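You operate a simulated robot arm through the tools that you are given. There is no shell and no other tool.

You run a simulated robot arm. Do the job below in one go: nothing can be reset, and whatever is moved stays where it is left.

TASK
Fit the purple filter in the lamp box, switch it on, test it at 100 and leave it at 20.
Fine: the grey filter goes in the back slot of the rack; switch on with the dial at 0.

The check looks at the end state, three seconds after you hand in, the way a careful person would. Anything else that was tipped, shoved, dropped, spilled or broken makes it a failure.

THE ROBOT
A 7-joint arm with a fingered hand, fixed in place. Base frame: the origin is on the floor under the middle of its stand, x ahead of it, y to its left, z up; the work surface is at about z = 760. Units: mm, rad, N and s.
With the tool pointing down near the work surface it reaches from about 340 to 820 mm from the base axis. Its first joint turns from -2.007 to 2.007 rad. Payload 5 kg.
The TCP is the grasp point between the finger pads, 32 mm short of the fingertips. In the tool frame z runs along the fingers and y along their closing line. The gripper opens to 160 mm; its body begins 89 mm behind the TCP. The gripper is a hand of 4 fingers: y runs from the thumb to the fingers, the wrist lies at [0, 0, -267] in the tool frame, and closing takes about 1.5 s.
Orientation is that of the tool frame in the base frame, as [roll, pitch, yaw] about the fixed x, y, z axes, in that order (R = Rz(yaw) Ry(pitch) Rx(roll)). With the fingers straight down and closing along the base's y, the tool's x points along the base's -x, its y along +y and its z along -z.

THE INTERFACE
- The arm moves only by the tool step_arm. Its argument "targets" is a list of rows, each a list of 2 entries, a list of its own where there are three numbers: the shift along the base's x, y, z in mm, then the turn, a rotation vector about the base's x, y, z in rad. In form: [[[x, y, z], [ax, ay, az]], ...]. A call has 1 to 20 rows; each row is the pose to reach, as a shift and turn from the pose commanded when the call began. "gripper" is the finger opening in mm, from 0 to 160, set as the call begins (left out, the last holds). Each row takes 0.2 s and may step no farther than 50 mm and 0.15 rad from the row before; otherwise, or with a gripper value out of range, the whole call is refused. A pose out of reach is approached as far as the arm can. The call stops where the force on the tool passes 40 N (or 10 N more than at its start, if that is more) or the arm is blocked; 0.2 s more then pass. The fingers move at their own pace (about 108 mm/s each) and stop on an object; they squeeze with about 31 N. The grip force told is the motor's: it shows also when the fingers shut on nothing. Time passes only in rows, and 0.2 s behind the last, so rows that repeat a pose let the fingers close. It gives the time, the measured TCP pose, the force on the tool (base axes), the opening and the grip force at its end, in the units of the frame above (readings bear some noise), with the torque about the TCP (base axes, N m) and any sound that the robot's microphone picked up.
- Cameras (640 x 400 px; columns grow to the right, rows downward): "scene" is fixed at [56.9, 509.7, 1616.1]; the picture's right is [-0.92, -0.39, 0.00], its down [-0.18, 0.43, -0.88] and it looks along [0.34, -0.81, -0.47] (base axes); focal length 320 px, centre (320, 200). "wrist" rides on the gripper at [80, -4, -114] in the tool frame; the picture's right is [0.05, 1.00, 0.00], its down [-0.82, 0.04, -0.58] and it looks along [-0.58, 0.03, 0.82] (tool axes); focal length 265 px, centre (320, 200). There is no depth. A picture from a camera that has moved, and an enlarged one, comes with that camera's place and axes in the base frame and with its lens. The place of the scene camera against the robot may be out by one fixed shift of up to 18 mm in any direction.
- camera(camera): a new picture of that camera. The clock stands still meanwhile.
- move_column(by): slides the trunk up (or, below 0, down) by that many mm; the arm rides with it, the base frame stays. It gives what a move gives, with no picture.
- set_grasp(shape): the hand has 4 fingers and takes this shape, open, in about a second: jaw (thumb against the fingers, like two jaws); tri (thumb and two fingers); tip (a fingertip pinch); poke (one finger out to press); point (the index stretched); flat (the hand flat); cup (the hand cupped); fist (a fist). The gripper value then closes the fingers along that shape, each until it touches; the sizes above hold for jaw. It gives what a move gives, with no picture.
- zoom(camera, box): a new picture of the part [left, top, right, bottom] of that camera's present view, enlarged. The clock stands still meanwhile.
- finish_job(): hands the job in; it is judged then, once.

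Nothing tells you positions but the pictures and the camera data. Unless the task says otherwise, let go and move clear before handing in.

The tools are called after "Emit:" by a JSON object that holds its "name" and its "arguments". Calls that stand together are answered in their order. step_arm: Moves the arm, as the interface text tells. Its arguments: {"type":"object","properties":{"targets":{"type":"array"},"gripper":{"type":"number"}},"required":["targets"]} The other tools are called the same way: move_column (by) moves the trunk up or down; set_grasp (shape) gives the hand a shape; camera (camera) takes a picture; zoom (camera, box) takes an enlarged picture of a part of a camera's view; finish_job () hands the job in.

At the start:

```text
time_s: 0.0
tool_pos: [365.8, -405.1, 1215.4]
tcp_rot: [-3.14, 0.0, -3.141]
contact_force: [0.7, 0.0, -0.1]
wrist_torque: [0.01, 0.02, -0.02]
grip_width: 159.9
gripper_force: 0.0
shape: jaw
trunk travel left (down, up): [-825.0, 165.0]
```

scene: 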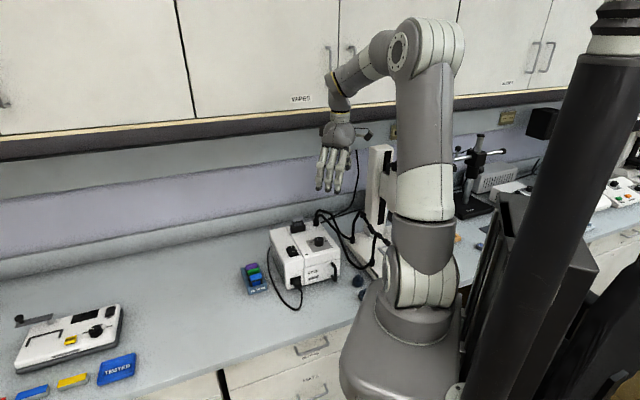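
wrist: 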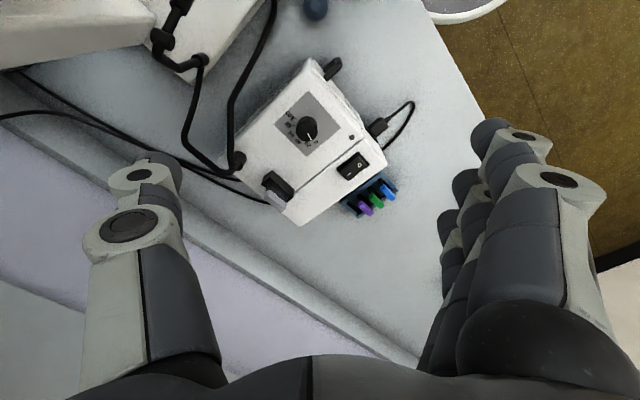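

I see a white lamp box with a dial, rocker switch and a small rack holding purple, green and blue filters. I'll take enlarged pictures first to locate everything.

Emit:
{"name": "zoom", "arguments": {"camera": "scene", "box": [220, 200, 400, 312]}}

Emit:
{"name": "zoom", "arguments": {"camera": "wrist", "box": [220, 40, 440, 240]}}

Emit:
{"name": "zoom", "arguments": {"camera": "scene", "box": [0, 280, 180, 400]}}

```text
3.56 times, centred on (310, 256) of scene
camera zoom: at [56.9, 509.7, 1616.1], right [-0.92, -0.39, 0.0], down [-0.18, 0.43, -0.88], along [0.34, -0.81, -0.47], focal length 1139 px, centre (356, 1)
```

zoom: 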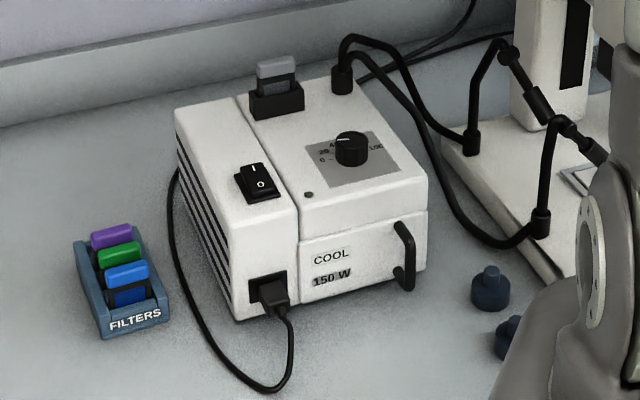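

```text
2.00 times, centred on (330, 140) of wrist
camera zoom: at [284.3, -408.6, 1328.7], right [-0.05, 1.0, 0.0], down [0.82, 0.04, 0.58], along [0.58, 0.03, -0.82], focal length 531 px, centre (300, 320)
```

zoom: 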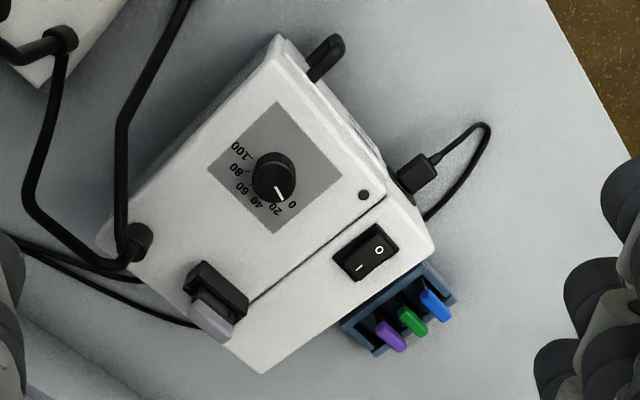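

```text
3.33 times, centred on (90, 340) of scene
camera zoom: at [56.9, 509.7, 1616.1], right [-0.92, -0.39, 0.0], down [-0.18, 0.43, -0.88], along [0.34, -0.81, -0.47], focal length 1068 px, centre (1087, -267)
```

zoom: 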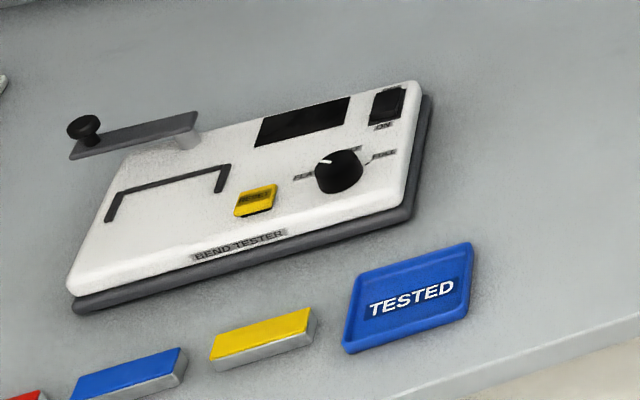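

The lamp box stands roughly at (340–675, -270 to -585), turned about 45°, with the rack on its left side and the grey filter in its back socket. I'll move above the rack for a closer look.

Emit:
{"name": "step_arm", "arguments": {"targets": [[[22, 21, -33], [0, 0, 0]], [[44, 42, -66], [0, 0, 0]], [[66, 63, -99], [0, 0, 0]], [[88, 84, -132], [0, 0, 0]], [[110, 105, -165], [0, 0, 0]], [[133, 127, -197], [0, 0, 0]]]}}

Emit:
{"name": "camera", "arguments": {"camera": "wrist"}}

```text
time_s: 1.4
tool_pos: [500.6, -277.3, 1019.0]
tcp_rot: [3.141, 0.0, 3.14]
contact_force: [0.7, 0.1, -0.7]
wrist_torque: [0.02, -0.01, 0.03]
grip_width: 159.7
gripper_force: 0.1
shape: jaw
trunk travel left (down, up): [-825.0, 165.0]
```

```text
taken
camera wrist: at [418.6, -282.2, 1131.7], right [-0.05, 1.0, 0.0], down [0.82, 0.04, 0.58], along [0.58, 0.03, -0.82], focal length 265 px, centre (320, 200)
```

wrist: 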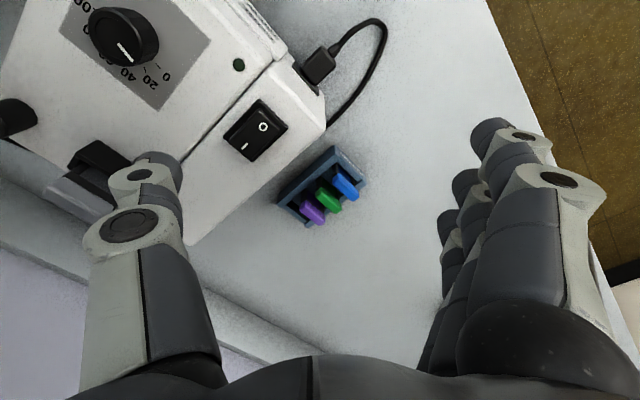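

Emit:
{"name": "zoom", "arguments": {"camera": "wrist", "box": [240, 110, 400, 240]}}

Emit:
{"name": "zoom", "arguments": {"camera": "wrist", "box": [0, 0, 240, 200]}}

Emit:
{"name": "zoom", "arguments": {"camera": "scene", "box": [230, 250, 290, 300]}}

Emit:
{"name": "zoom", "arguments": {"camera": "scene", "box": [270, 210, 350, 270]}}

```text
3.08 times, centred on (320, 175) of wrist
camera zoom: at [418.6, -282.2, 1131.7], right [-0.05, 1.0, 0.0], down [0.82, 0.04, 0.58], along [0.58, 0.03, -0.82], focal length 817 px, centre (320, 277)
```

zoom: 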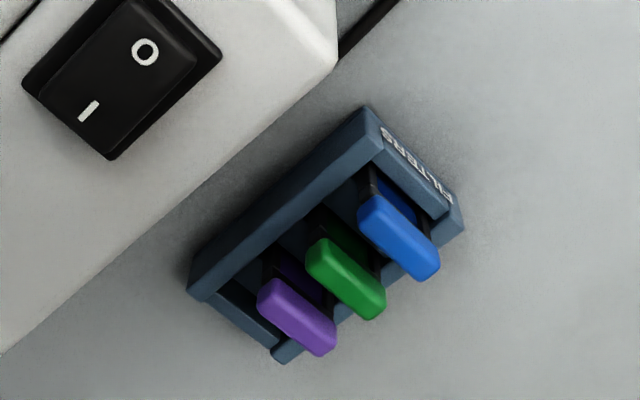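

```text
2.00 times, centred on (120, 100) of wrist
camera zoom: at [418.6, -282.2, 1131.7], right [-0.05, 1.0, 0.0], down [0.82, 0.04, 0.58], along [0.58, 0.03, -0.82], focal length 531 px, centre (720, 400)
```

zoom: 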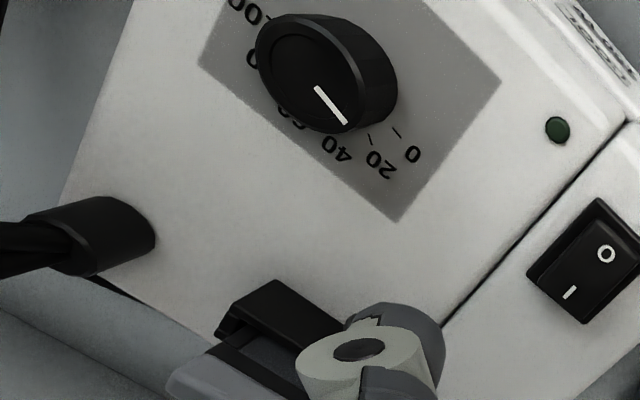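

```text
8.00 times, centred on (260, 275) of scene
camera zoom: at [56.9, 509.7, 1616.1], right [-0.92, -0.39, 0.0], down [-0.18, 0.43, -0.88], along [0.34, -0.81, -0.47], focal length 2563 px, centre (800, -400)
```

zoom: 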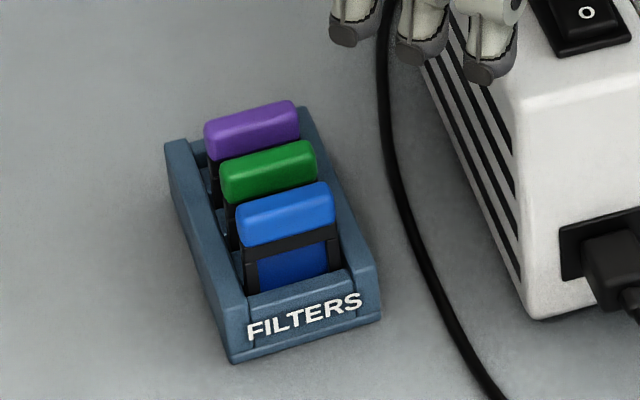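

```text
6.67 times, centred on (310, 240) of scene
camera zoom: at [56.9, 509.7, 1616.1], right [-0.92, -0.39, 0.0], down [-0.18, 0.43, -0.88], along [0.34, -0.81, -0.47], focal length 2136 px, centre (387, -67)
```

zoom: 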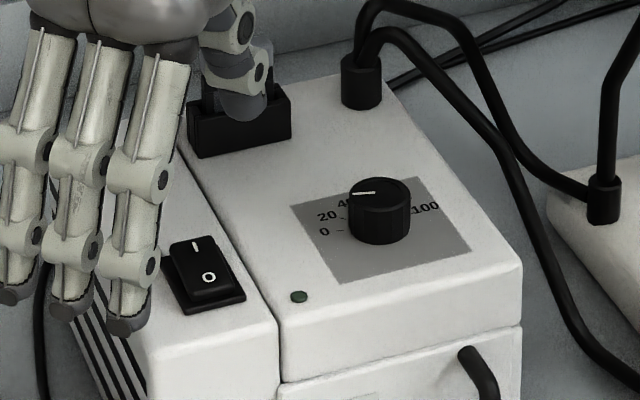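

The rack holds purple, green and blue at ~32 mm pitch, and it may have a free slot behind the purple one. I'll look at the fingertip pinch shape, then view the rack from straight above.

Emit:
{"name": "set_grasp", "arguments": {"shape": "tip"}}

Emit:
{"name": "camera", "arguments": {"camera": "wrist"}}

Emit:
{"name": "zoom", "arguments": {"camera": "scene", "box": [230, 120, 390, 240]}}

```text
time_s: 2.3
tool_pos: [498.6, -277.4, 1018.5]
tcp_rot: [-3.141, 0.0, 3.141]
contact_force: [-0.1, 0.3, 0.9]
wrist_torque: [0.03, 0.01, 0.0]
grip_width: 160.1
gripper_force: 0.1
shape: tip
trunk travel left (down, up): [-825.0, 165.0]
```

```text
taken
camera wrist: at [417.1, -282.8, 1132.8], right [-0.05, 1.0, 0.0], down [0.82, 0.04, 0.58], along [0.58, 0.03, -0.82], focal length 265 px, centre (320, 200)
```

wrist: 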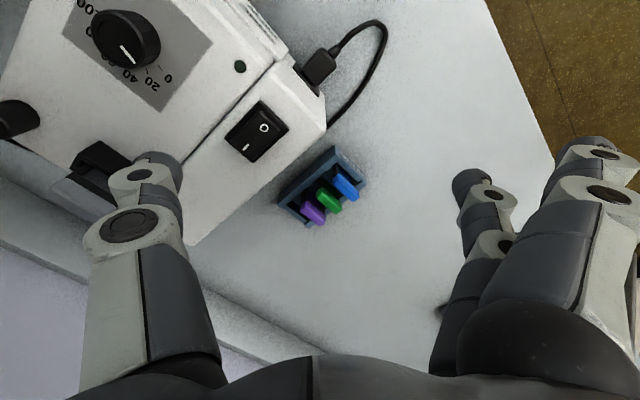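

```text
3.33 times, centred on (310, 180) of scene
camera zoom: at [56.9, 509.7, 1616.1], right [-0.92, -0.39, 0.0], down [-0.18, 0.43, -0.88], along [0.34, -0.81, -0.47], focal length 1068 px, centre (353, 267)
```

zoom: 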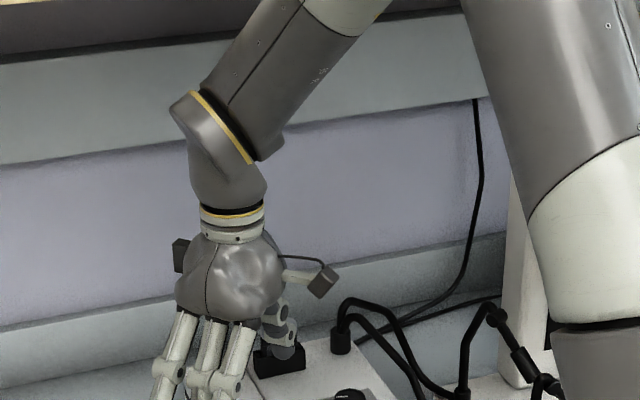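

I'll close the pinch partly in free air to see where the tips meet.

Emit:
{"name": "step_arm", "arguments": {"targets": [[[0, 0, 0], [0, 0, 0]], [[0, 0, 0], [0, 0, 0]], [[0, 0, 0], [0, 0, 0]], [[0, 0, 0], [0, 0, 0]], [[0, 0, 0], [0, 0, 0]], [[0, 0, 0], [0, 0, 0]], [[0, 0, 0], [0, 0, 0]]], "gripper": 30}}

Emit:
{"name": "camera", "arguments": {"camera": "wrist"}}

Emit:
{"name": "zoom", "arguments": {"camera": "scene", "box": [230, 180, 350, 270]}}

```text
time_s: 3.9
tool_pos: [498.7, -278.3, 1019.6]
tcp_rot: [-3.141, 0.001, -3.141]
contact_force: [0.7, -1.3, -1.1]
wrist_torque: [0.01, 0.0, -0.02]
grip_width: 30.6
gripper_force: 0.0
shape: tip
trunk travel left (down, up): [-825.0, 165.0]
```

```text
taken
camera wrist: at [417.3, -282.7, 1132.5], right [-0.05, 1.0, 0.0], down [0.82, 0.04, 0.58], along [0.58, 0.03, -0.82], focal length 265 px, centre (320, 200)
```

wrist: 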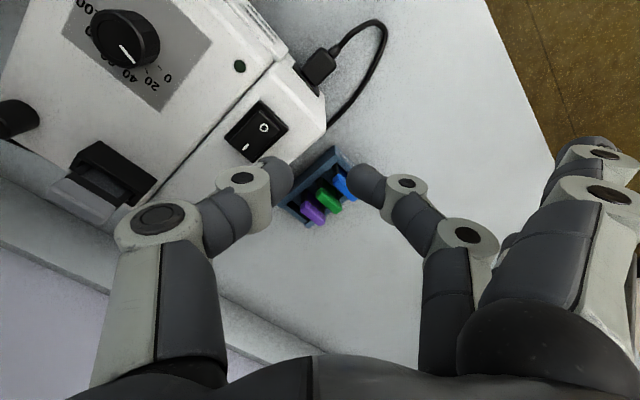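

```text
4.44 times, centred on (290, 225) of scene
camera zoom: at [56.9, 509.7, 1616.1], right [-0.92, -0.39, 0.0], down [-0.18, 0.43, -0.88], along [0.34, -0.81, -0.47], focal length 1424 px, centre (453, 89)
```

zoom: 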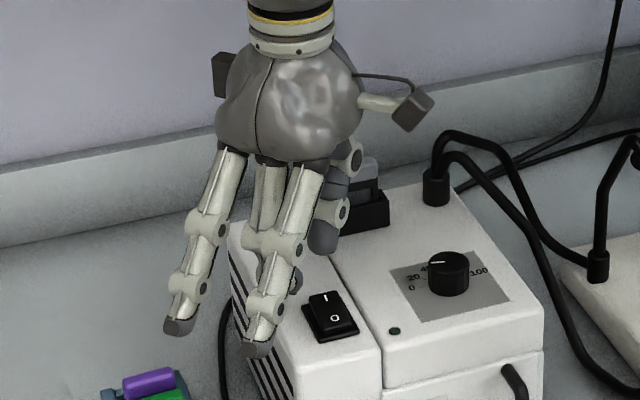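

The tip shape pinches with thumb and middle finger while the others stay splayed, so I'll grip the tabs by their ends (along the box's left-right line). I'll turn the hand about -44° to match and view the rack from straight above.

Emit:
{"name": "step_arm", "arguments": {"targets": [[[34, -6, -6], [0, 0, -0.1273]], [[67, -12, -12], [0, 0, -0.2547]], [[100, -18, -18], [0, 0, -0.382]], [[134, -24, -24], [0, 0, -0.5093]], [[167, -30, -29], [0, 0, -0.6367]], [[201, -36, -34], [0, 0, -0.764]]], "gripper": 70}}

Emit:
{"name": "camera", "arguments": {"camera": "wrist"}}

```text
time_s: 5.3
tool_pos: [699.0, -313.4, 983.2]
tcp_rot: [-3.141, 0.001, 2.376]
contact_force: [0.1, 0.2, 0.3]
wrist_torque: [-0.01, 0.04, 0.0]
grip_width: 69.6
gripper_force: 0.0
shape: tip
trunk travel left (down, up): [-825.0, 165.0]
```

```text
taken
camera wrist: at [637.4, -261.6, 1096.5], right [0.66, 0.76, 0.0], down [0.62, -0.53, 0.58], along [0.44, -0.38, -0.82], focal length 265 px, centre (320, 200)
```

wrist: 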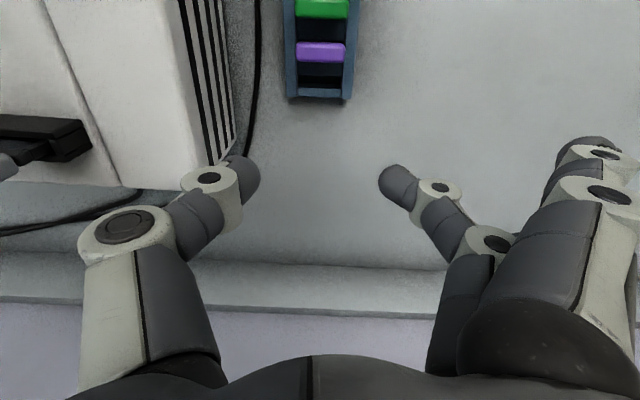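

Emit:
{"name": "zoom", "arguments": {"camera": "wrist", "box": [260, 0, 380, 110]}}

Emit:
{"name": "zoom", "arguments": {"camera": "wrist", "box": [0, 60, 140, 200]}}

```text
3.64 times, centred on (320, 55) of wrist
camera zoom: at [637.4, -261.6, 1096.5], right [0.66, 0.76, 0.0], down [0.62, -0.53, 0.58], along [0.44, -0.38, -0.82], focal length 965 px, centre (320, 727)
```

zoom: 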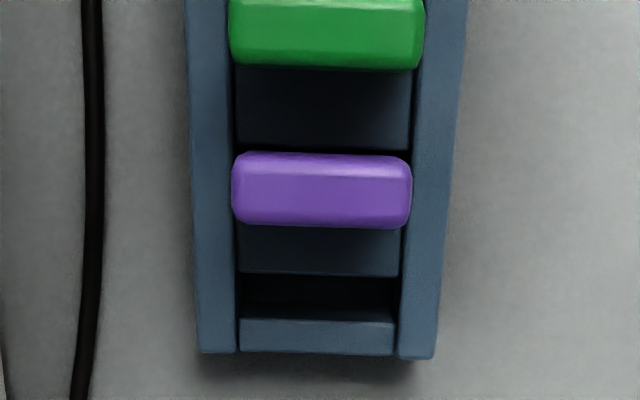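

```text
2.86 times, centred on (70, 130) of wrist
camera zoom: at [637.4, -261.6, 1096.5], right [0.66, 0.76, 0.0], down [0.62, -0.53, 0.58], along [0.44, -0.38, -0.82], focal length 758 px, centre (1034, 400)
```

zoom: 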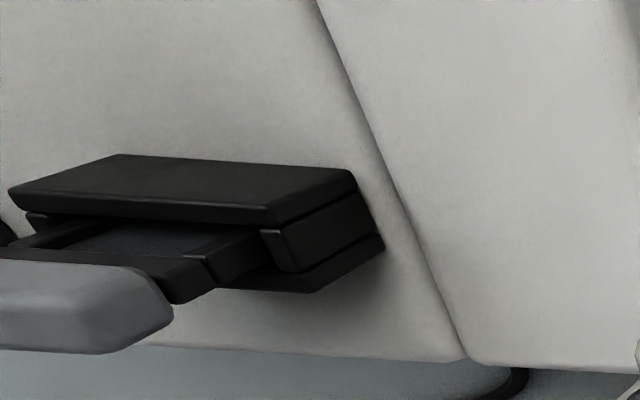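

The rack has an empty slot behind the purple filter, so the grey one can go straight there. Now I'll look at the grey filter in the lamp socket from above.

Emit:
{"name": "step_arm", "arguments": {"targets": [[[-10, -20, 40], [0, 0, 0]], [[-35, -55, 50], [0, 0, 0]], [[-60, -95, 57], [0, 0, 0]], [[-86, -130, 57], [0, 0, 0]], [[-113, -168, 57], [0, 0, 0]]]}}

Emit:
{"name": "camera", "arguments": {"camera": "wrist"}}

Emit:
{"name": "zoom", "arguments": {"camera": "wrist", "box": [240, 30, 400, 150]}}

Emit:
{"name": "zoom", "arguments": {"camera": "scene", "box": [250, 150, 370, 240]}}

```text
time_s: 6.5
tool_pos: [584.2, -481.0, 1039.8]
tcp_rot: [3.14, -0.001, 2.378]
contact_force: [-0.8, -0.2, 1.1]
wrist_torque: [0.05, -0.01, 0.0]
grip_width: 69.6
gripper_force: 0.1
shape: tip
trunk travel left (down, up): [-825.0, 165.0]
```

```text
taken
camera wrist: at [522.5, -430.0, 1154.4], right [0.65, 0.76, 0.0], down [0.62, -0.53, 0.58], along [0.44, -0.38, -0.82], focal length 265 px, centre (320, 200)
```

wrist: 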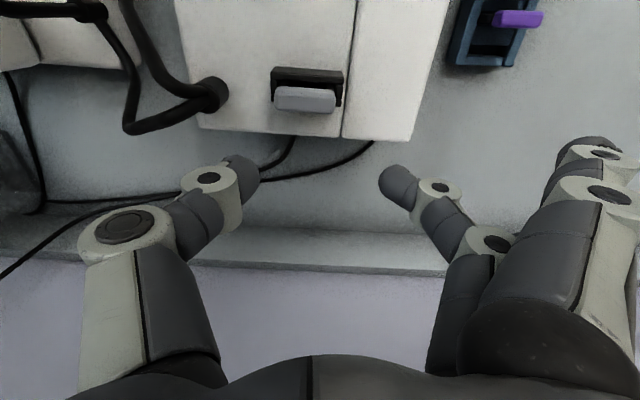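

```text
3.33 times, centred on (320, 90) of wrist
camera zoom: at [522.5, -430.0, 1154.4], right [0.65, 0.76, 0.0], down [0.62, -0.53, 0.58], along [0.44, -0.38, -0.82], focal length 885 px, centre (320, 567)
```

zoom: 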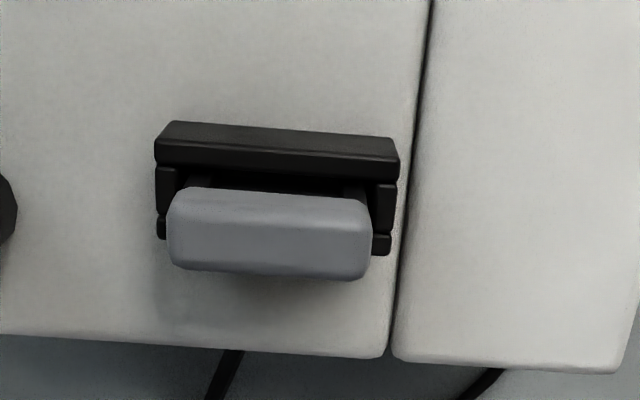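

```text
4.44 times, centred on (310, 195) of scene
camera zoom: at [56.9, 509.7, 1616.1], right [-0.92, -0.39, 0.0], down [-0.18, 0.43, -0.88], along [0.34, -0.81, -0.47], focal length 1424 px, centre (364, 222)
```

zoom: 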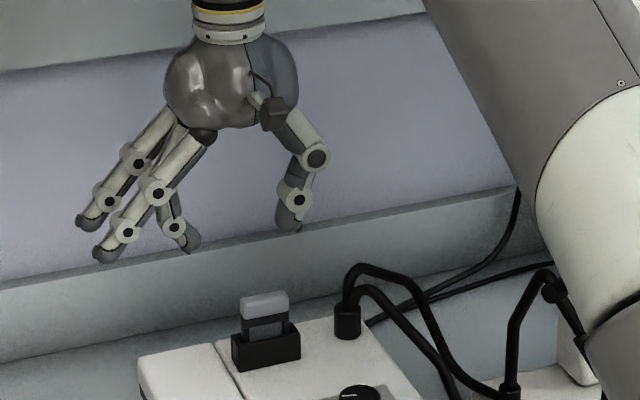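

The grey tab top is near (557, -475, 940), with a gooseneck collar about 87 mm to its right. I need the gooseneck's height there before lowering the thumb over it.

Emit:
{"name": "zoom", "arguments": {"camera": "wrist", "box": [80, 0, 360, 175]}}

Emit:
{"name": "zoom", "arguments": {"camera": "scene", "box": [290, 195, 350, 240]}}

```text
2.29 times, centred on (220, 88) of wrist
camera zoom: at [522.5, -430.0, 1154.4], right [0.65, 0.76, 0.0], down [0.62, -0.53, 0.58], along [0.44, -0.38, -0.82], focal length 607 px, centre (549, 457)
```

zoom: 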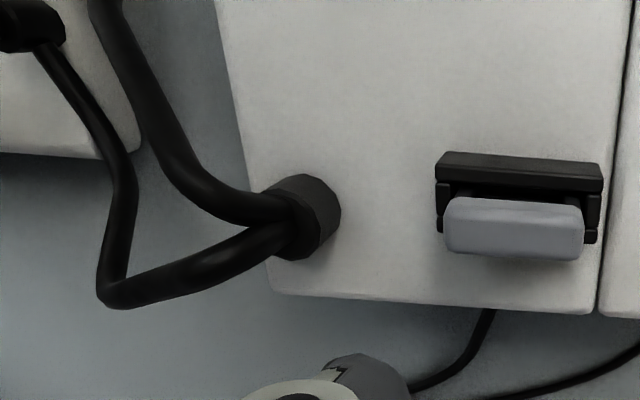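

```text
8.89 times, centred on (320, 218) of scene
camera zoom: at [56.9, 509.7, 1616.1], right [-0.92, -0.39, 0.0], down [-0.18, 0.43, -0.88], along [0.34, -0.81, -0.47], focal length 2847 px, centre (320, 44)
```

zoom: 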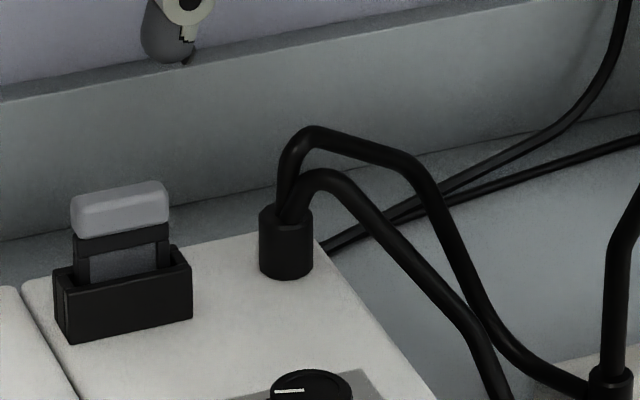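

The gooseneck crest (~950) stays about 20 mm clear of the thumb, and I'll lean the hand 8° toward the rack side for more room. Moving to a hover over the grey filter to verify alignment.

Emit:
{"name": "step_arm", "arguments": {"targets": [[[-12, 4, -17], [-0.0505, 0.0484, 0]], [[-25, 8, -35], [-0.1011, 0.0968, 0]], [[-25, 8, -35], [-0.1011, 0.0968, 0]]], "gripper": 66}}

Emit:
{"name": "camera", "arguments": {"camera": "wrist"}}

Emit:
{"name": "zoom", "arguments": {"camera": "scene", "box": [250, 150, 370, 240]}}

```text
time_s: 7.3
tool_pos: [562.3, -472.7, 1005.9]
tcp_rot: [-2.999, 0.0, 2.374]
contact_force: [0.6, -0.2, -1.0]
wrist_torque: [-0.02, 0.0, 0.01]
grip_width: 66.6
gripper_force: 0.1
shape: tip
trunk travel left (down, up): [-825.0, 165.0]
```

```text
taken
camera wrist: at [510.2, -409.4, 1119.4], right [0.65, 0.75, -0.14], down [0.67, -0.48, 0.57], along [0.36, -0.46, -0.81], focal length 265 px, centre (320, 200)
```

wrist: 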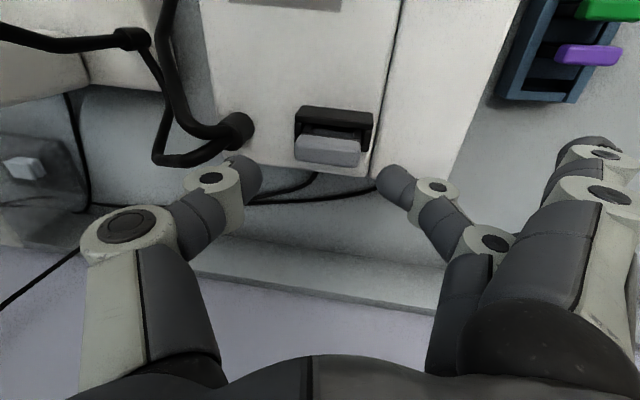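

```text
4.44 times, centred on (310, 195) of scene
camera zoom: at [56.9, 509.7, 1616.1], right [-0.92, -0.39, 0.0], down [-0.18, 0.43, -0.88], along [0.34, -0.81, -0.47], focal length 1424 px, centre (364, 222)
```

zoom: 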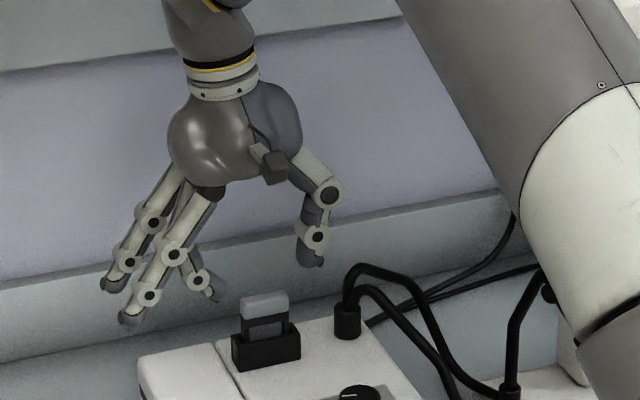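

Emit:
{"name": "zoom", "arguments": {"camera": "wrist", "box": [270, 85, 400, 185]}}

```text
4.00 times, centred on (335, 135) of wrist
camera zoom: at [510.2, -409.4, 1119.4], right [0.65, 0.75, -0.14], down [0.67, -0.48, 0.57], along [0.36, -0.46, -0.81], focal length 1062 px, centre (260, 460)
```

zoom: 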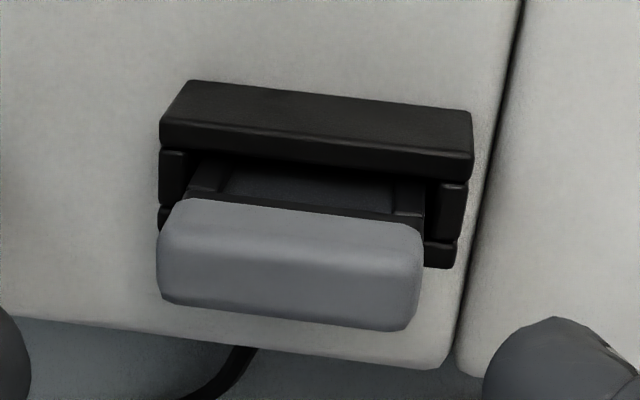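

The tab sits about 4–5 mm toward the back from the pinch plane. I'll correct that, descend halfway and check again.

Emit:
{"name": "step_arm", "arguments": {"targets": [[[3.2, -3.1, 0], [0, 0, 0]], [[3.2, -3.1, -14], [0, 0, 0]], [[3.2, -3.1, -28], [0, 0, 0]], [[3.2, -3.1, -28], [0, 0, 0]]]}}

Emit:
{"name": "zoom", "arguments": {"camera": "wrist", "box": [200, 80, 440, 230]}}

Emit:
{"name": "zoom", "arguments": {"camera": "scene", "box": [260, 170, 360, 245]}}

```text
time_s: 8.3
tool_pos: [565.9, -475.5, 977.0]
tcp_rot: [-3.002, 0.0, 2.375]
contact_force: [0.4, -0.1, -0.4]
wrist_torque: [0.0, 0.02, -0.01]
grip_width: 66.7
gripper_force: 0.0
shape: tip
trunk travel left (down, up): [-825.0, 165.0]
```

```text
2.67 times, centred on (320, 155) of wrist
camera zoom: at [513.8, -412.6, 1090.9], right [0.65, 0.75, -0.14], down [0.67, -0.48, 0.57], along [0.36, -0.46, -0.81], focal length 708 px, centre (320, 320)
```

zoom: 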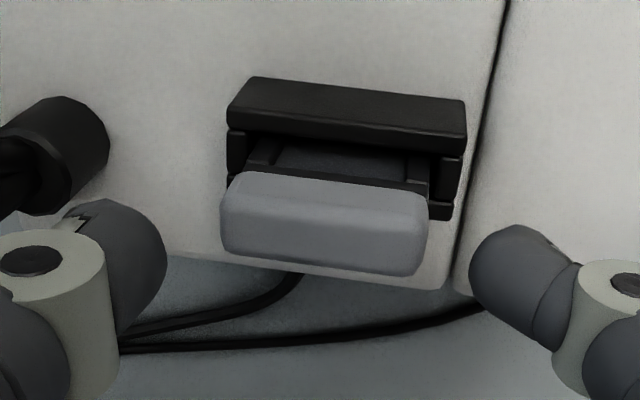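

```text
5.33 times, centred on (310, 208) of scene
camera zoom: at [56.9, 509.7, 1616.1], right [-0.92, -0.39, 0.0], down [-0.18, 0.43, -0.88], along [0.34, -0.81, -0.47], focal length 1708 px, centre (373, 160)
```

zoom: 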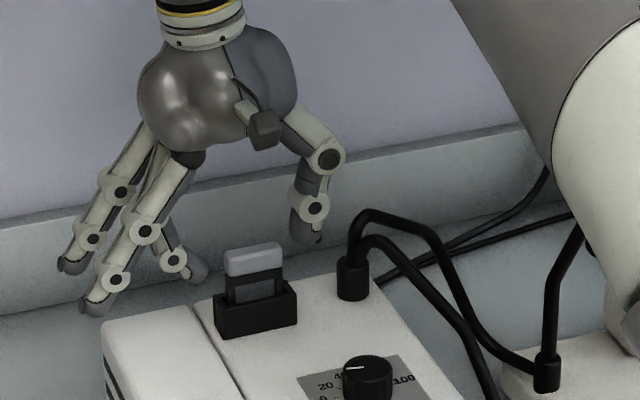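

Refined triangulation puts the grey tab top near z≈955, so the pads are already almost at its level and should move about 6 mm toward the front. I'll correct and recheck.

Emit:
{"name": "step_arm", "arguments": {"targets": [[[-4.3, 4.2, 0], [0, 0, 0]], [[-4.3, 4.2, -4], [0, 0, 0]], [[-4.3, 4.2, -4], [0, 0, 0]]]}}

Emit:
{"name": "zoom", "arguments": {"camera": "wrist", "box": [200, 80, 440, 230]}}

Emit:
{"name": "zoom", "arguments": {"camera": "scene", "box": [280, 190, 340, 235]}}

```text
time_s: 9.1
tool_pos: [560.3, -471.9, 972.3]
tcp_rot: [-3.002, 0.0, 2.376]
contact_force: [0.2, 0.1, -0.4]
wrist_torque: [-0.01, 0.01, 0.01]
grip_width: 66.7
gripper_force: 0.1
shape: tip
trunk travel left (down, up): [-825.0, 165.0]
```

```text
2.67 times, centred on (320, 155) of wrist
camera zoom: at [509.5, -408.1, 1086.4], right [0.65, 0.75, -0.14], down [0.67, -0.48, 0.57], along [0.36, -0.46, -0.81], focal length 708 px, centre (320, 320)
```

zoom: 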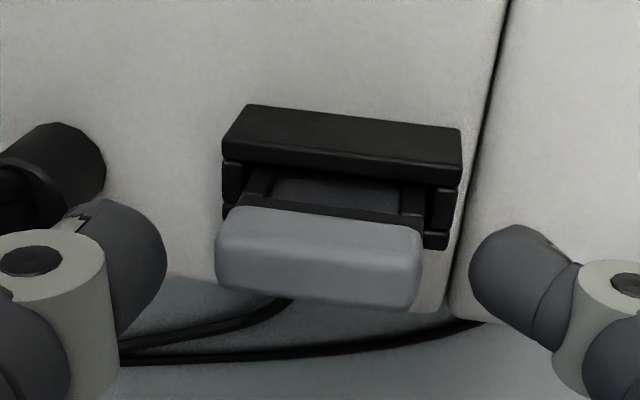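

```text
8.89 times, centred on (310, 212) of scene
camera zoom: at [56.9, 509.7, 1616.1], right [-0.92, -0.39, 0.0], down [-0.18, 0.43, -0.88], along [0.34, -0.81, -0.47], focal length 2847 px, centre (409, 89)
```

zoom: 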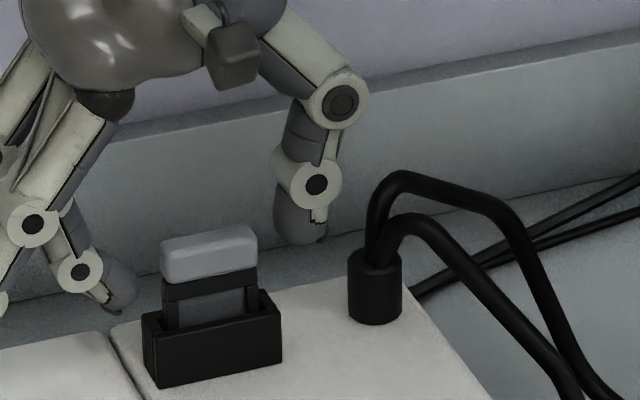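

The pinch line is now level with the tab and centred. I'll go 3 mm lower and close on it.

Emit:
{"name": "step_arm", "arguments": {"targets": [[[0, 0, -3], [0, 0, 0]], [[0, 0, -3], [0, 0, 0]], [[0, 0, -3], [0, 0, 0]], [[0, 0, -3], [0, 0, 0]], [[0, 0, -3], [0, 0, 0]], [[0, 0, -3], [0, 0, 0]], [[0, 0, -3], [0, 0, 0]], [[0, 0, -3], [0, 0, 0]]], "gripper": 36}}

Emit:
{"name": "zoom", "arguments": {"camera": "wrist", "box": [200, 80, 440, 230]}}

Emit:
{"name": "zoom", "arguments": {"camera": "scene", "box": [280, 190, 340, 235]}}

```text
time_s: 10.9
tool_pos: [560.1, -471.2, 971.2]
tcp_rot: [-3.0, -0.001, 2.377]
contact_force: [0.4, -0.7, 4.4]
wrist_torque: [0.08, -0.06, 0.02]
grip_width: 38.8
gripper_force: 30.7
shape: tip
trunk travel left (down, up): [-825.0, 165.0]
```

```text
2.67 times, centred on (320, 155) of wrist
camera zoom: at [509.2, -408.1, 1084.1], right [0.65, 0.75, -0.14], down [0.67, -0.48, 0.57], along [0.36, -0.46, -0.81], focal length 708 px, centre (320, 320)
```

zoom: 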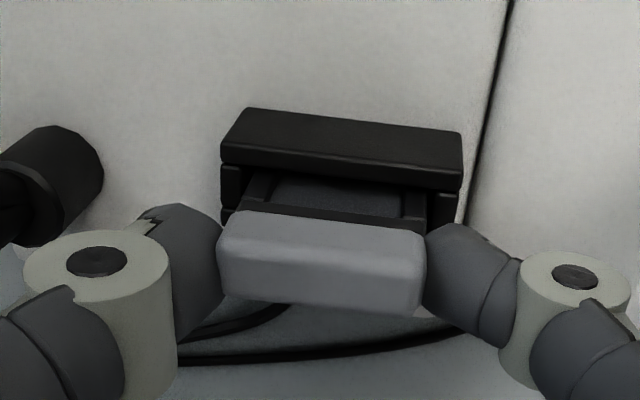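

```text
8.89 times, centred on (310, 212) of scene
camera zoom: at [56.9, 509.7, 1616.1], right [-0.92, -0.39, 0.0], down [-0.18, 0.43, -0.88], along [0.34, -0.81, -0.47], focal length 2847 px, centre (409, 89)
```

zoom: 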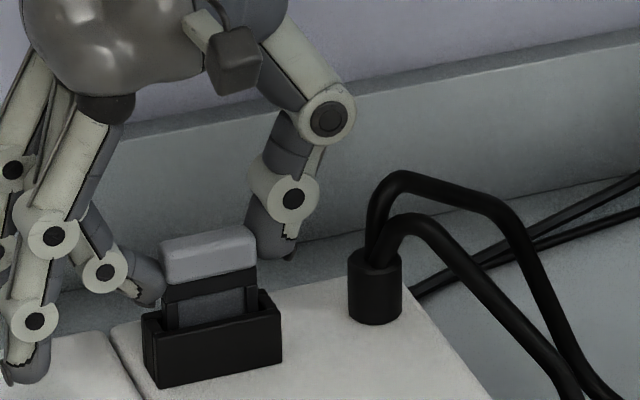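

The grey filter is gripped (31 N). Lifting it straight up out of the socket.

Emit:
{"name": "step_arm", "arguments": {"targets": [[[0, 0, 5], [0, 0, 0]], [[0, 0, 10], [0, 0, 0]], [[0, 0, 16], [0, 0, 0]], [[0, 0, 24], [0, 0, 0]], [[0, 0, 34], [0, 0, 0]], [[0, 0, 46], [0, 0, 0]], [[0, 0, 60], [0, 0, 0]], [[0, 0, 75], [0, 0, 0]], [[0, 0, 90], [0, 0, 0]]]}}

Emit:
{"name": "zoom", "arguments": {"camera": "wrist", "box": [200, 80, 440, 230]}}

Emit:
{"name": "zoom", "arguments": {"camera": "scene", "box": [260, 150, 360, 240]}}

```text
time_s: 12.9
tool_pos: [558.1, -469.0, 1051.9]
tcp_rot: [-3.001, -0.014, 2.377]
contact_force: [-0.6, -0.2, 0.1]
wrist_torque: [0.0, 0.0, -0.01]
grip_width: 38.9
gripper_force: 30.9
shape: tip
trunk travel left (down, up): [-825.0, 165.0]
```

```text
2.67 times, centred on (320, 155) of wrist
camera zoom: at [508.2, -406.4, 1166.7], right [0.65, 0.75, -0.14], down [0.68, -0.48, 0.55], along [0.35, -0.45, -0.82], focal length 708 px, centre (320, 320)
```

zoom: 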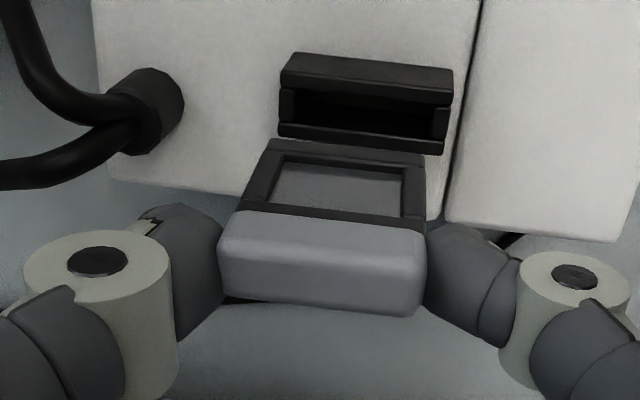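

```text
4.44 times, centred on (310, 195) of scene
camera zoom: at [56.9, 509.7, 1616.1], right [-0.92, -0.39, 0.0], down [-0.18, 0.43, -0.88], along [0.34, -0.81, -0.47], focal length 1424 px, centre (364, 222)
```

zoom: 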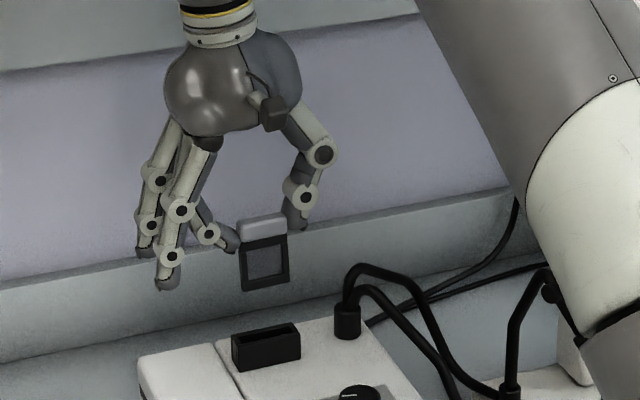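

The grey filter is out cleanly (the arm is near its reach limit that high, so I'll stay lower). Now carrying it over to a hover above the rack's back slot.

Emit:
{"name": "step_arm", "arguments": {"targets": [[[0, 5, -30], [0, 0, 0]], [[20, 35, -41], [0, 0, 0]], [[45, 68, -41], [0, 0, 0]], [[72, 102, -41], [0, 0, 0]], [[98, 137, -55], [0, 0, 0]], [[124, 171.8, -70], [0, 0, 0.02]], [[124, 171.8, -100], [0, 0, 0.02]], [[124, 171.8, -126.4], [0, 0, 0.02]], [[124, 171.8, -126.4], [0, 0, 0.02]]]}}

Emit:
{"name": "camera", "arguments": {"camera": "wrist"}}

Emit:
{"name": "zoom", "arguments": {"camera": "scene", "box": [210, 200, 310, 290]}}

```text
time_s: 14.9
tool_pos: [684.1, -301.1, 934.7]
tcp_rot: [-3.0, 0.0, 2.399]
contact_force: [-0.3, -0.4, -0.1]
wrist_torque: [-0.01, -0.02, 0.0]
grip_width: 38.9
gripper_force: 30.7
shape: tip
trunk travel left (down, up): [-825.0, 165.0]
```

```text
taken
camera wrist: at [632.3, -238.3, 1047.9], right [0.63, 0.76, -0.14], down [0.68, -0.46, 0.57], along [0.37, -0.45, -0.81], focal length 265 px, centre (320, 200)
```

wrist: 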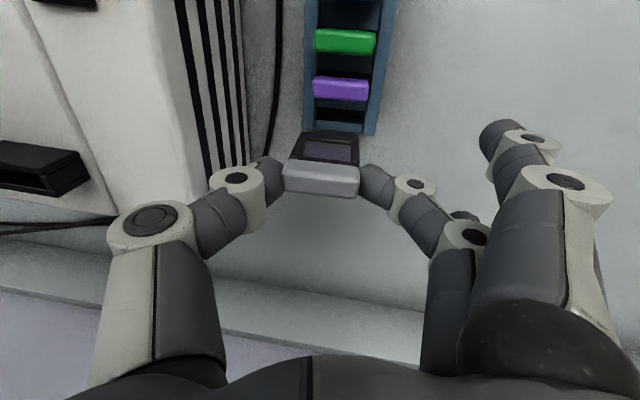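

```text
4.44 times, centred on (260, 245) of scene
camera zoom: at [56.9, 509.7, 1616.1], right [-0.92, -0.39, 0.0], down [-0.18, 0.43, -0.88], along [0.34, -0.81, -0.47], focal length 1424 px, centre (587, 0)
```

zoom: 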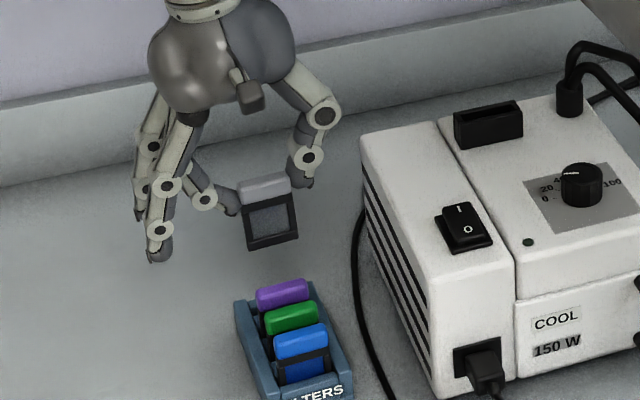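

Emit:
{"name": "zoom", "arguments": {"camera": "wrist", "box": [260, 50, 420, 200]}}

Emit:
{"name": "zoom", "arguments": {"camera": "scene", "box": [240, 225, 300, 285]}}

```text
2.67 times, centred on (340, 125) of wrist
camera zoom: at [632.3, -238.3, 1047.9], right [0.63, 0.76, -0.14], down [0.68, -0.46, 0.57], along [0.37, -0.45, -0.81], focal length 708 px, centre (267, 400)
```

zoom: 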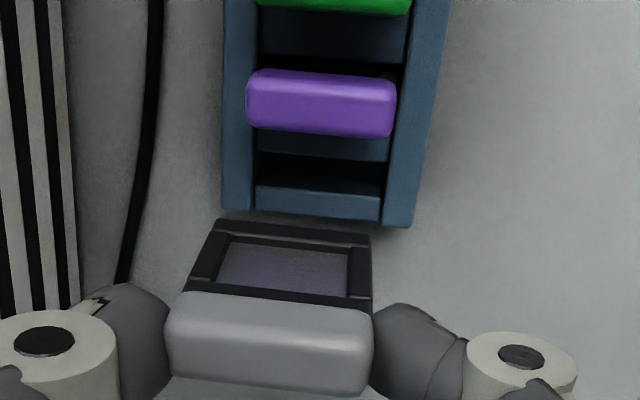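

```text
6.67 times, centred on (270, 255) of scene
camera zoom: at [56.9, 509.7, 1616.1], right [-0.92, -0.39, 0.0], down [-0.18, 0.43, -0.88], along [0.34, -0.81, -0.47], focal length 2136 px, centre (653, -167)
```

zoom: 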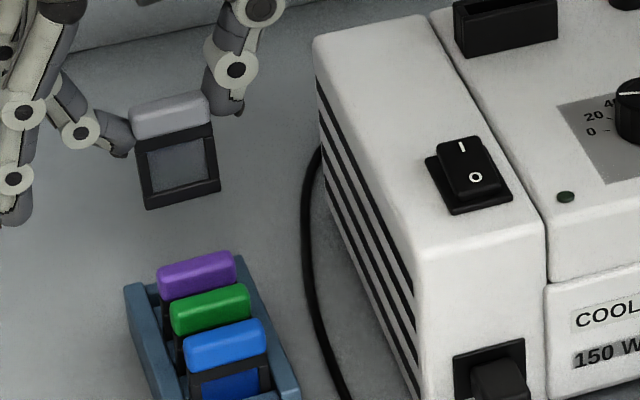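

The grey filter is in line with the rack and ~30.4 mm behind the purple (slot pitch is ~32). I'll shift 1.6 mm back and lower until it is just above the slot, then recheck.

Emit:
{"name": "step_arm", "arguments": {"targets": [[[1.2, -1.1, -15], [0, 0, 0]], [[1.2, -1.1, -30], [0, 0, 0]], [[1.2, -1.1, -42], [0, 0, 0]], [[1.2, -1.1, -42], [0, 0, 0]]]}}

Emit:
{"name": "zoom", "arguments": {"camera": "wrist", "box": [260, 50, 420, 200]}}

Emit:
{"name": "zoom", "arguments": {"camera": "scene", "box": [235, 225, 295, 285]}}

```text
time_s: 15.9
tool_pos: [685.7, -301.2, 891.3]
tcp_rot: [-3.002, 0.001, 2.397]
contact_force: [0.4, -0.5, -0.2]
wrist_torque: [0.01, 0.0, 0.03]
grip_width: 38.8
gripper_force: 30.8
shape: tip
trunk travel left (down, up): [-825.0, 165.0]
```

```text
2.67 times, centred on (340, 125) of wrist
camera zoom: at [633.8, -238.3, 1005.4], right [0.63, 0.76, -0.14], down [0.68, -0.46, 0.57], along [0.37, -0.45, -0.81], focal length 708 px, centre (267, 400)
```

zoom: 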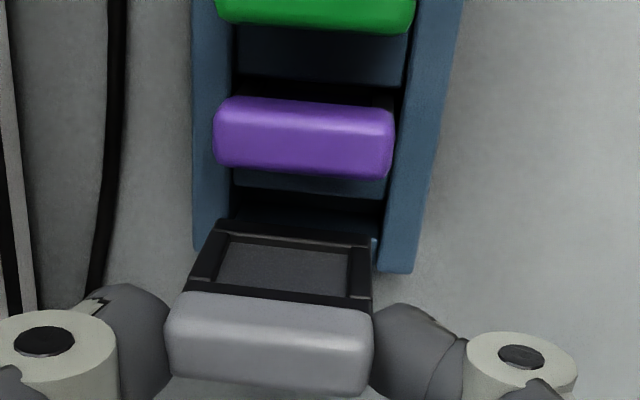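

```text
6.67 times, centred on (265, 255) of scene
camera zoom: at [56.9, 509.7, 1616.1], right [-0.92, -0.39, 0.0], down [-0.18, 0.43, -0.88], along [0.34, -0.81, -0.47], focal length 2136 px, centre (687, -167)
```

zoom: 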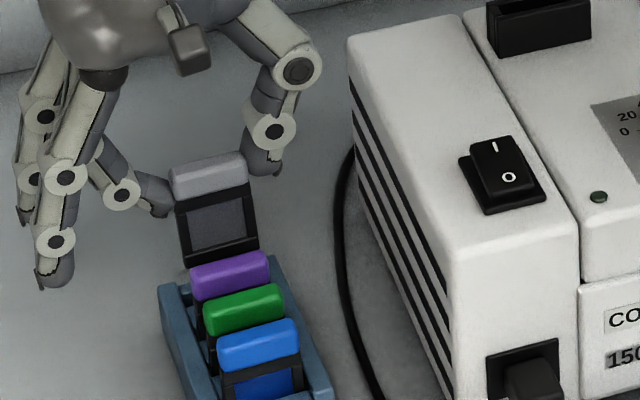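

The frame's lower edge hangs about 2° toward the lamp, so I'll tilt the hand back by 0.03 rad, nudge slightly back, and lower to just above the slot.

Emit:
{"name": "step_arm", "arguments": {"targets": [[[0.6, -0.5, 0], [0.0221, -0.0203, 0]], [[0.6, -0.5, -9], [0.0221, -0.0203, 0]], [[0.6, -0.5, -18], [0.0221, -0.0203, 0]], [[0.6, -0.5, -18], [0.0221, -0.0203, 0]]]}}

Emit:
{"name": "zoom", "arguments": {"camera": "wrist", "box": [260, 70, 400, 180]}}

Emit:
{"name": "zoom", "arguments": {"camera": "scene", "box": [235, 235, 285, 285]}}

```text
time_s: 16.9
tool_pos: [686.5, -301.5, 874.5]
tcp_rot: [-3.032, 0.0, 2.398]
contact_force: [-0.5, 0.7, -1.1]
wrist_torque: [0.03, -0.02, -0.02]
grip_width: 38.9
gripper_force: 30.3
shape: tip
trunk travel left (down, up): [-825.0, 165.0]
```

```text
3.64 times, centred on (330, 125) of wrist
camera zoom: at [631.9, -241.7, 987.7], right [0.63, 0.77, -0.11], down [0.67, -0.47, 0.57], along [0.38, -0.43, -0.81], focal length 965 px, centre (284, 473)
```

zoom: 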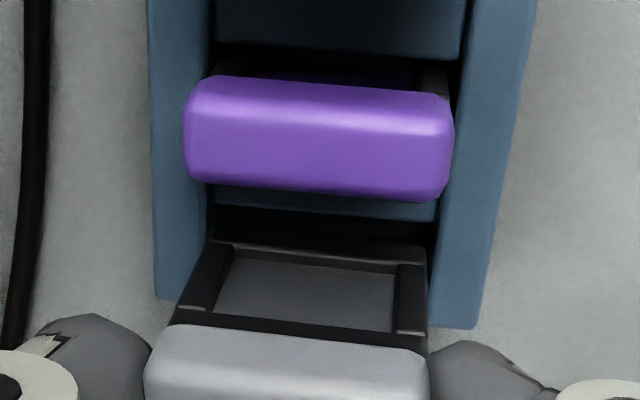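

```text
8.00 times, centred on (260, 260) of scene
camera zoom: at [56.9, 509.7, 1616.1], right [-0.92, -0.39, 0.0], down [-0.18, 0.43, -0.88], along [0.34, -0.81, -0.47], focal length 2563 px, centre (800, -280)
```

zoom: 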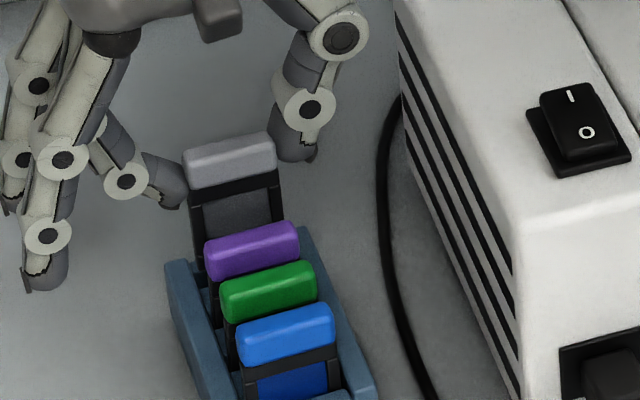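

The frame lines up with the slot between the rails. I'll lower in small steps and watch the force.

Emit:
{"name": "step_arm", "arguments": {"targets": [[[0, 0, -3], [0, 0, 0]], [[0, 0, -6], [0, 0, 0]], [[0, 0, -9], [0, 0, 0]], [[0, 0, -12], [0, 0, 0]]]}}

Emit:
{"name": "zoom", "arguments": {"camera": "wrist", "box": [260, 70, 400, 180]}}

Emit:
{"name": "zoom", "arguments": {"camera": "scene", "box": [235, 235, 285, 285]}}

```text
time_s: 17.9
tool_pos: [686.8, -301.0, 861.0]
tcp_rot: [-3.031, 0.0, 2.396]
contact_force: [-0.5, 0.0, 0.6]
wrist_torque: [0.03, 0.03, -0.03]
grip_width: 38.7
gripper_force: 31.1
shape: tip
trunk travel left (down, up): [-825.0, 165.0]
```

```text
3.64 times, centred on (330, 125) of wrist
camera zoom: at [632.2, -241.5, 975.8], right [0.63, 0.76, -0.11], down [0.67, -0.48, 0.57], along [0.38, -0.43, -0.81], focal length 965 px, centre (284, 473)
```

zoom: 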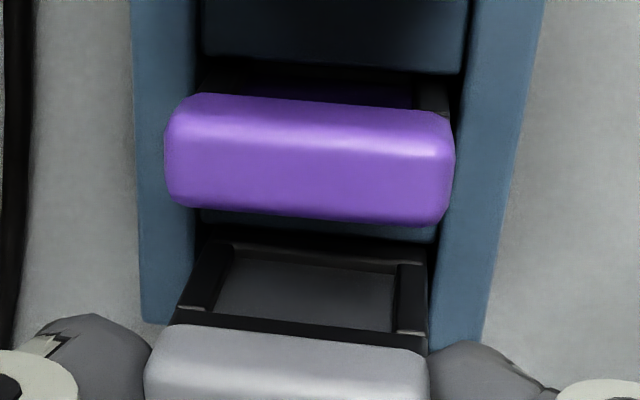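

```text
8.00 times, centred on (260, 260) of scene
camera zoom: at [56.9, 509.7, 1616.1], right [-0.92, -0.39, 0.0], down [-0.18, 0.43, -0.88], along [0.34, -0.81, -0.47], focal length 2563 px, centre (800, -280)
```

zoom: 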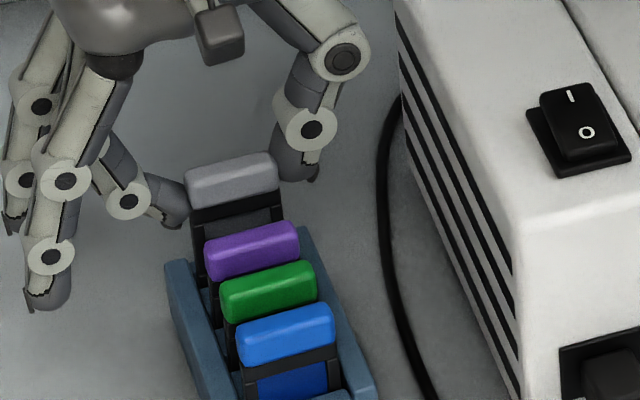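

Emit:
{"name": "step_arm", "arguments": {"targets": [[[0, 0, -3], [0, 0, 0]], [[0, 0, -6], [0, 0, 0]], [[0, 0, -9], [0, 0, 0]], [[0, 0, -12], [0, 0, 0]]]}}

Emit:
{"name": "zoom", "arguments": {"camera": "wrist", "box": [260, 70, 400, 180]}}

Emit:
{"name": "zoom", "arguments": {"camera": "scene", "box": [235, 235, 285, 285]}}

```text
time_s: 18.9
tool_pos: [686.6, -300.6, 851.0]
tcp_rot: [-3.032, 0.001, 2.399]
contact_force: [-0.3, 0.6, -0.1]
wrist_torque: [-0.01, 0.01, 0.02]
grip_width: 38.8
gripper_force: 30.5
shape: tip
trunk travel left (down, up): [-825.0, 165.0]
```

```text
3.64 times, centred on (330, 125) of wrist
camera zoom: at [631.7, -241.0, 964.3], right [0.63, 0.77, -0.11], down [0.67, -0.47, 0.57], along [0.38, -0.43, -0.81], focal length 965 px, centre (284, 473)
```

zoom: 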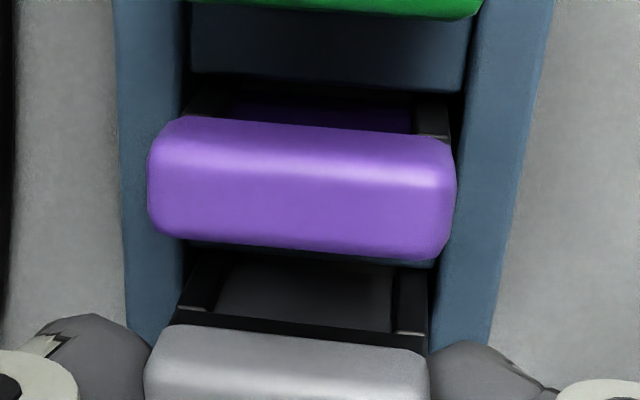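

```text
8.00 times, centred on (260, 260) of scene
camera zoom: at [56.9, 509.7, 1616.1], right [-0.92, -0.39, 0.0], down [-0.18, 0.43, -0.88], along [0.34, -0.81, -0.47], focal length 2563 px, centre (800, -280)
```

zoom: 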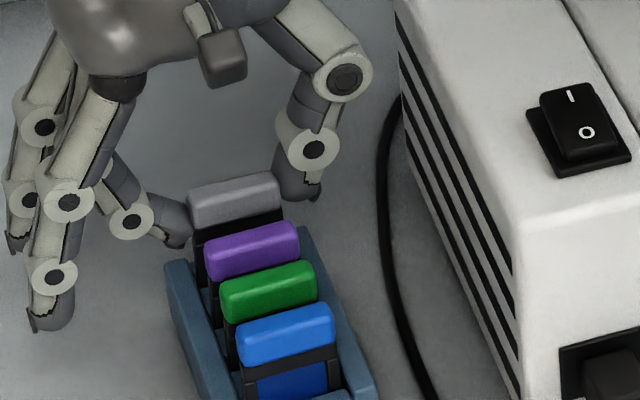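

Emit:
{"name": "step_arm", "arguments": {"targets": [[[0, 0, -2], [0, 0, 0]], [[0, 0, -4], [0, 0, 0]], [[0, 0, -4], [0, 0, 0]]]}}

Emit:
{"name": "zoom", "arguments": {"camera": "scene", "box": [235, 235, 285, 285]}}

```text
time_s: 19.7
tool_pos: [687.4, -301.3, 846.9]
tcp_rot: [-3.03, -0.001, 2.398]
contact_force: [0.0, 0.3, -1.2]
wrist_torque: [-0.01, -0.01, 0.02]
grip_width: 38.9
gripper_force: 31.4
shape: tip
trunk travel left (down, up): [-825.0, 165.0]
```

```text
8.00 times, centred on (260, 260) of scene
camera zoom: at [56.9, 509.7, 1616.1], right [-0.92, -0.39, 0.0], down [-0.18, 0.43, -0.88], along [0.34, -0.81, -0.47], focal length 2563 px, centre (800, -280)
```

zoom: 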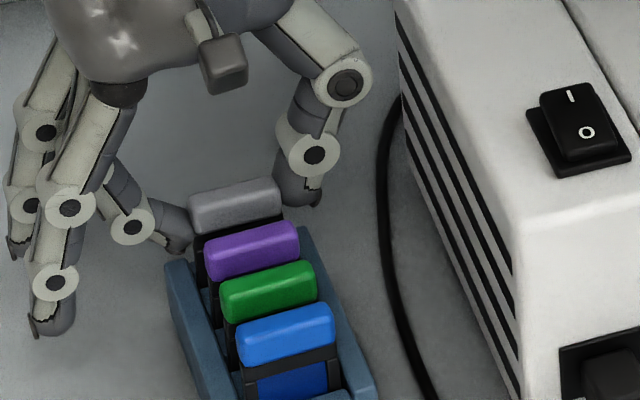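

Emit:
{"name": "step_arm", "arguments": {"targets": [[[0, 0, -1], [0, 0, 0]], [[0, 0, -2], [0, 0, 0]], [[0, 0, -2], [0, 0, 0]]]}}

```text
time_s: 20.5
tool_pos: [687.6, -300.0, 844.3]
tcp_rot: [-3.033, 0.0, 2.398]
contact_force: [0.2, -0.3, 0.9]
wrist_torque: [0.04, 0.02, 0.03]
grip_width: 39.0
gripper_force: 31.1
shape: tip
trunk travel left (down, up): [-825.0, 165.0]
```

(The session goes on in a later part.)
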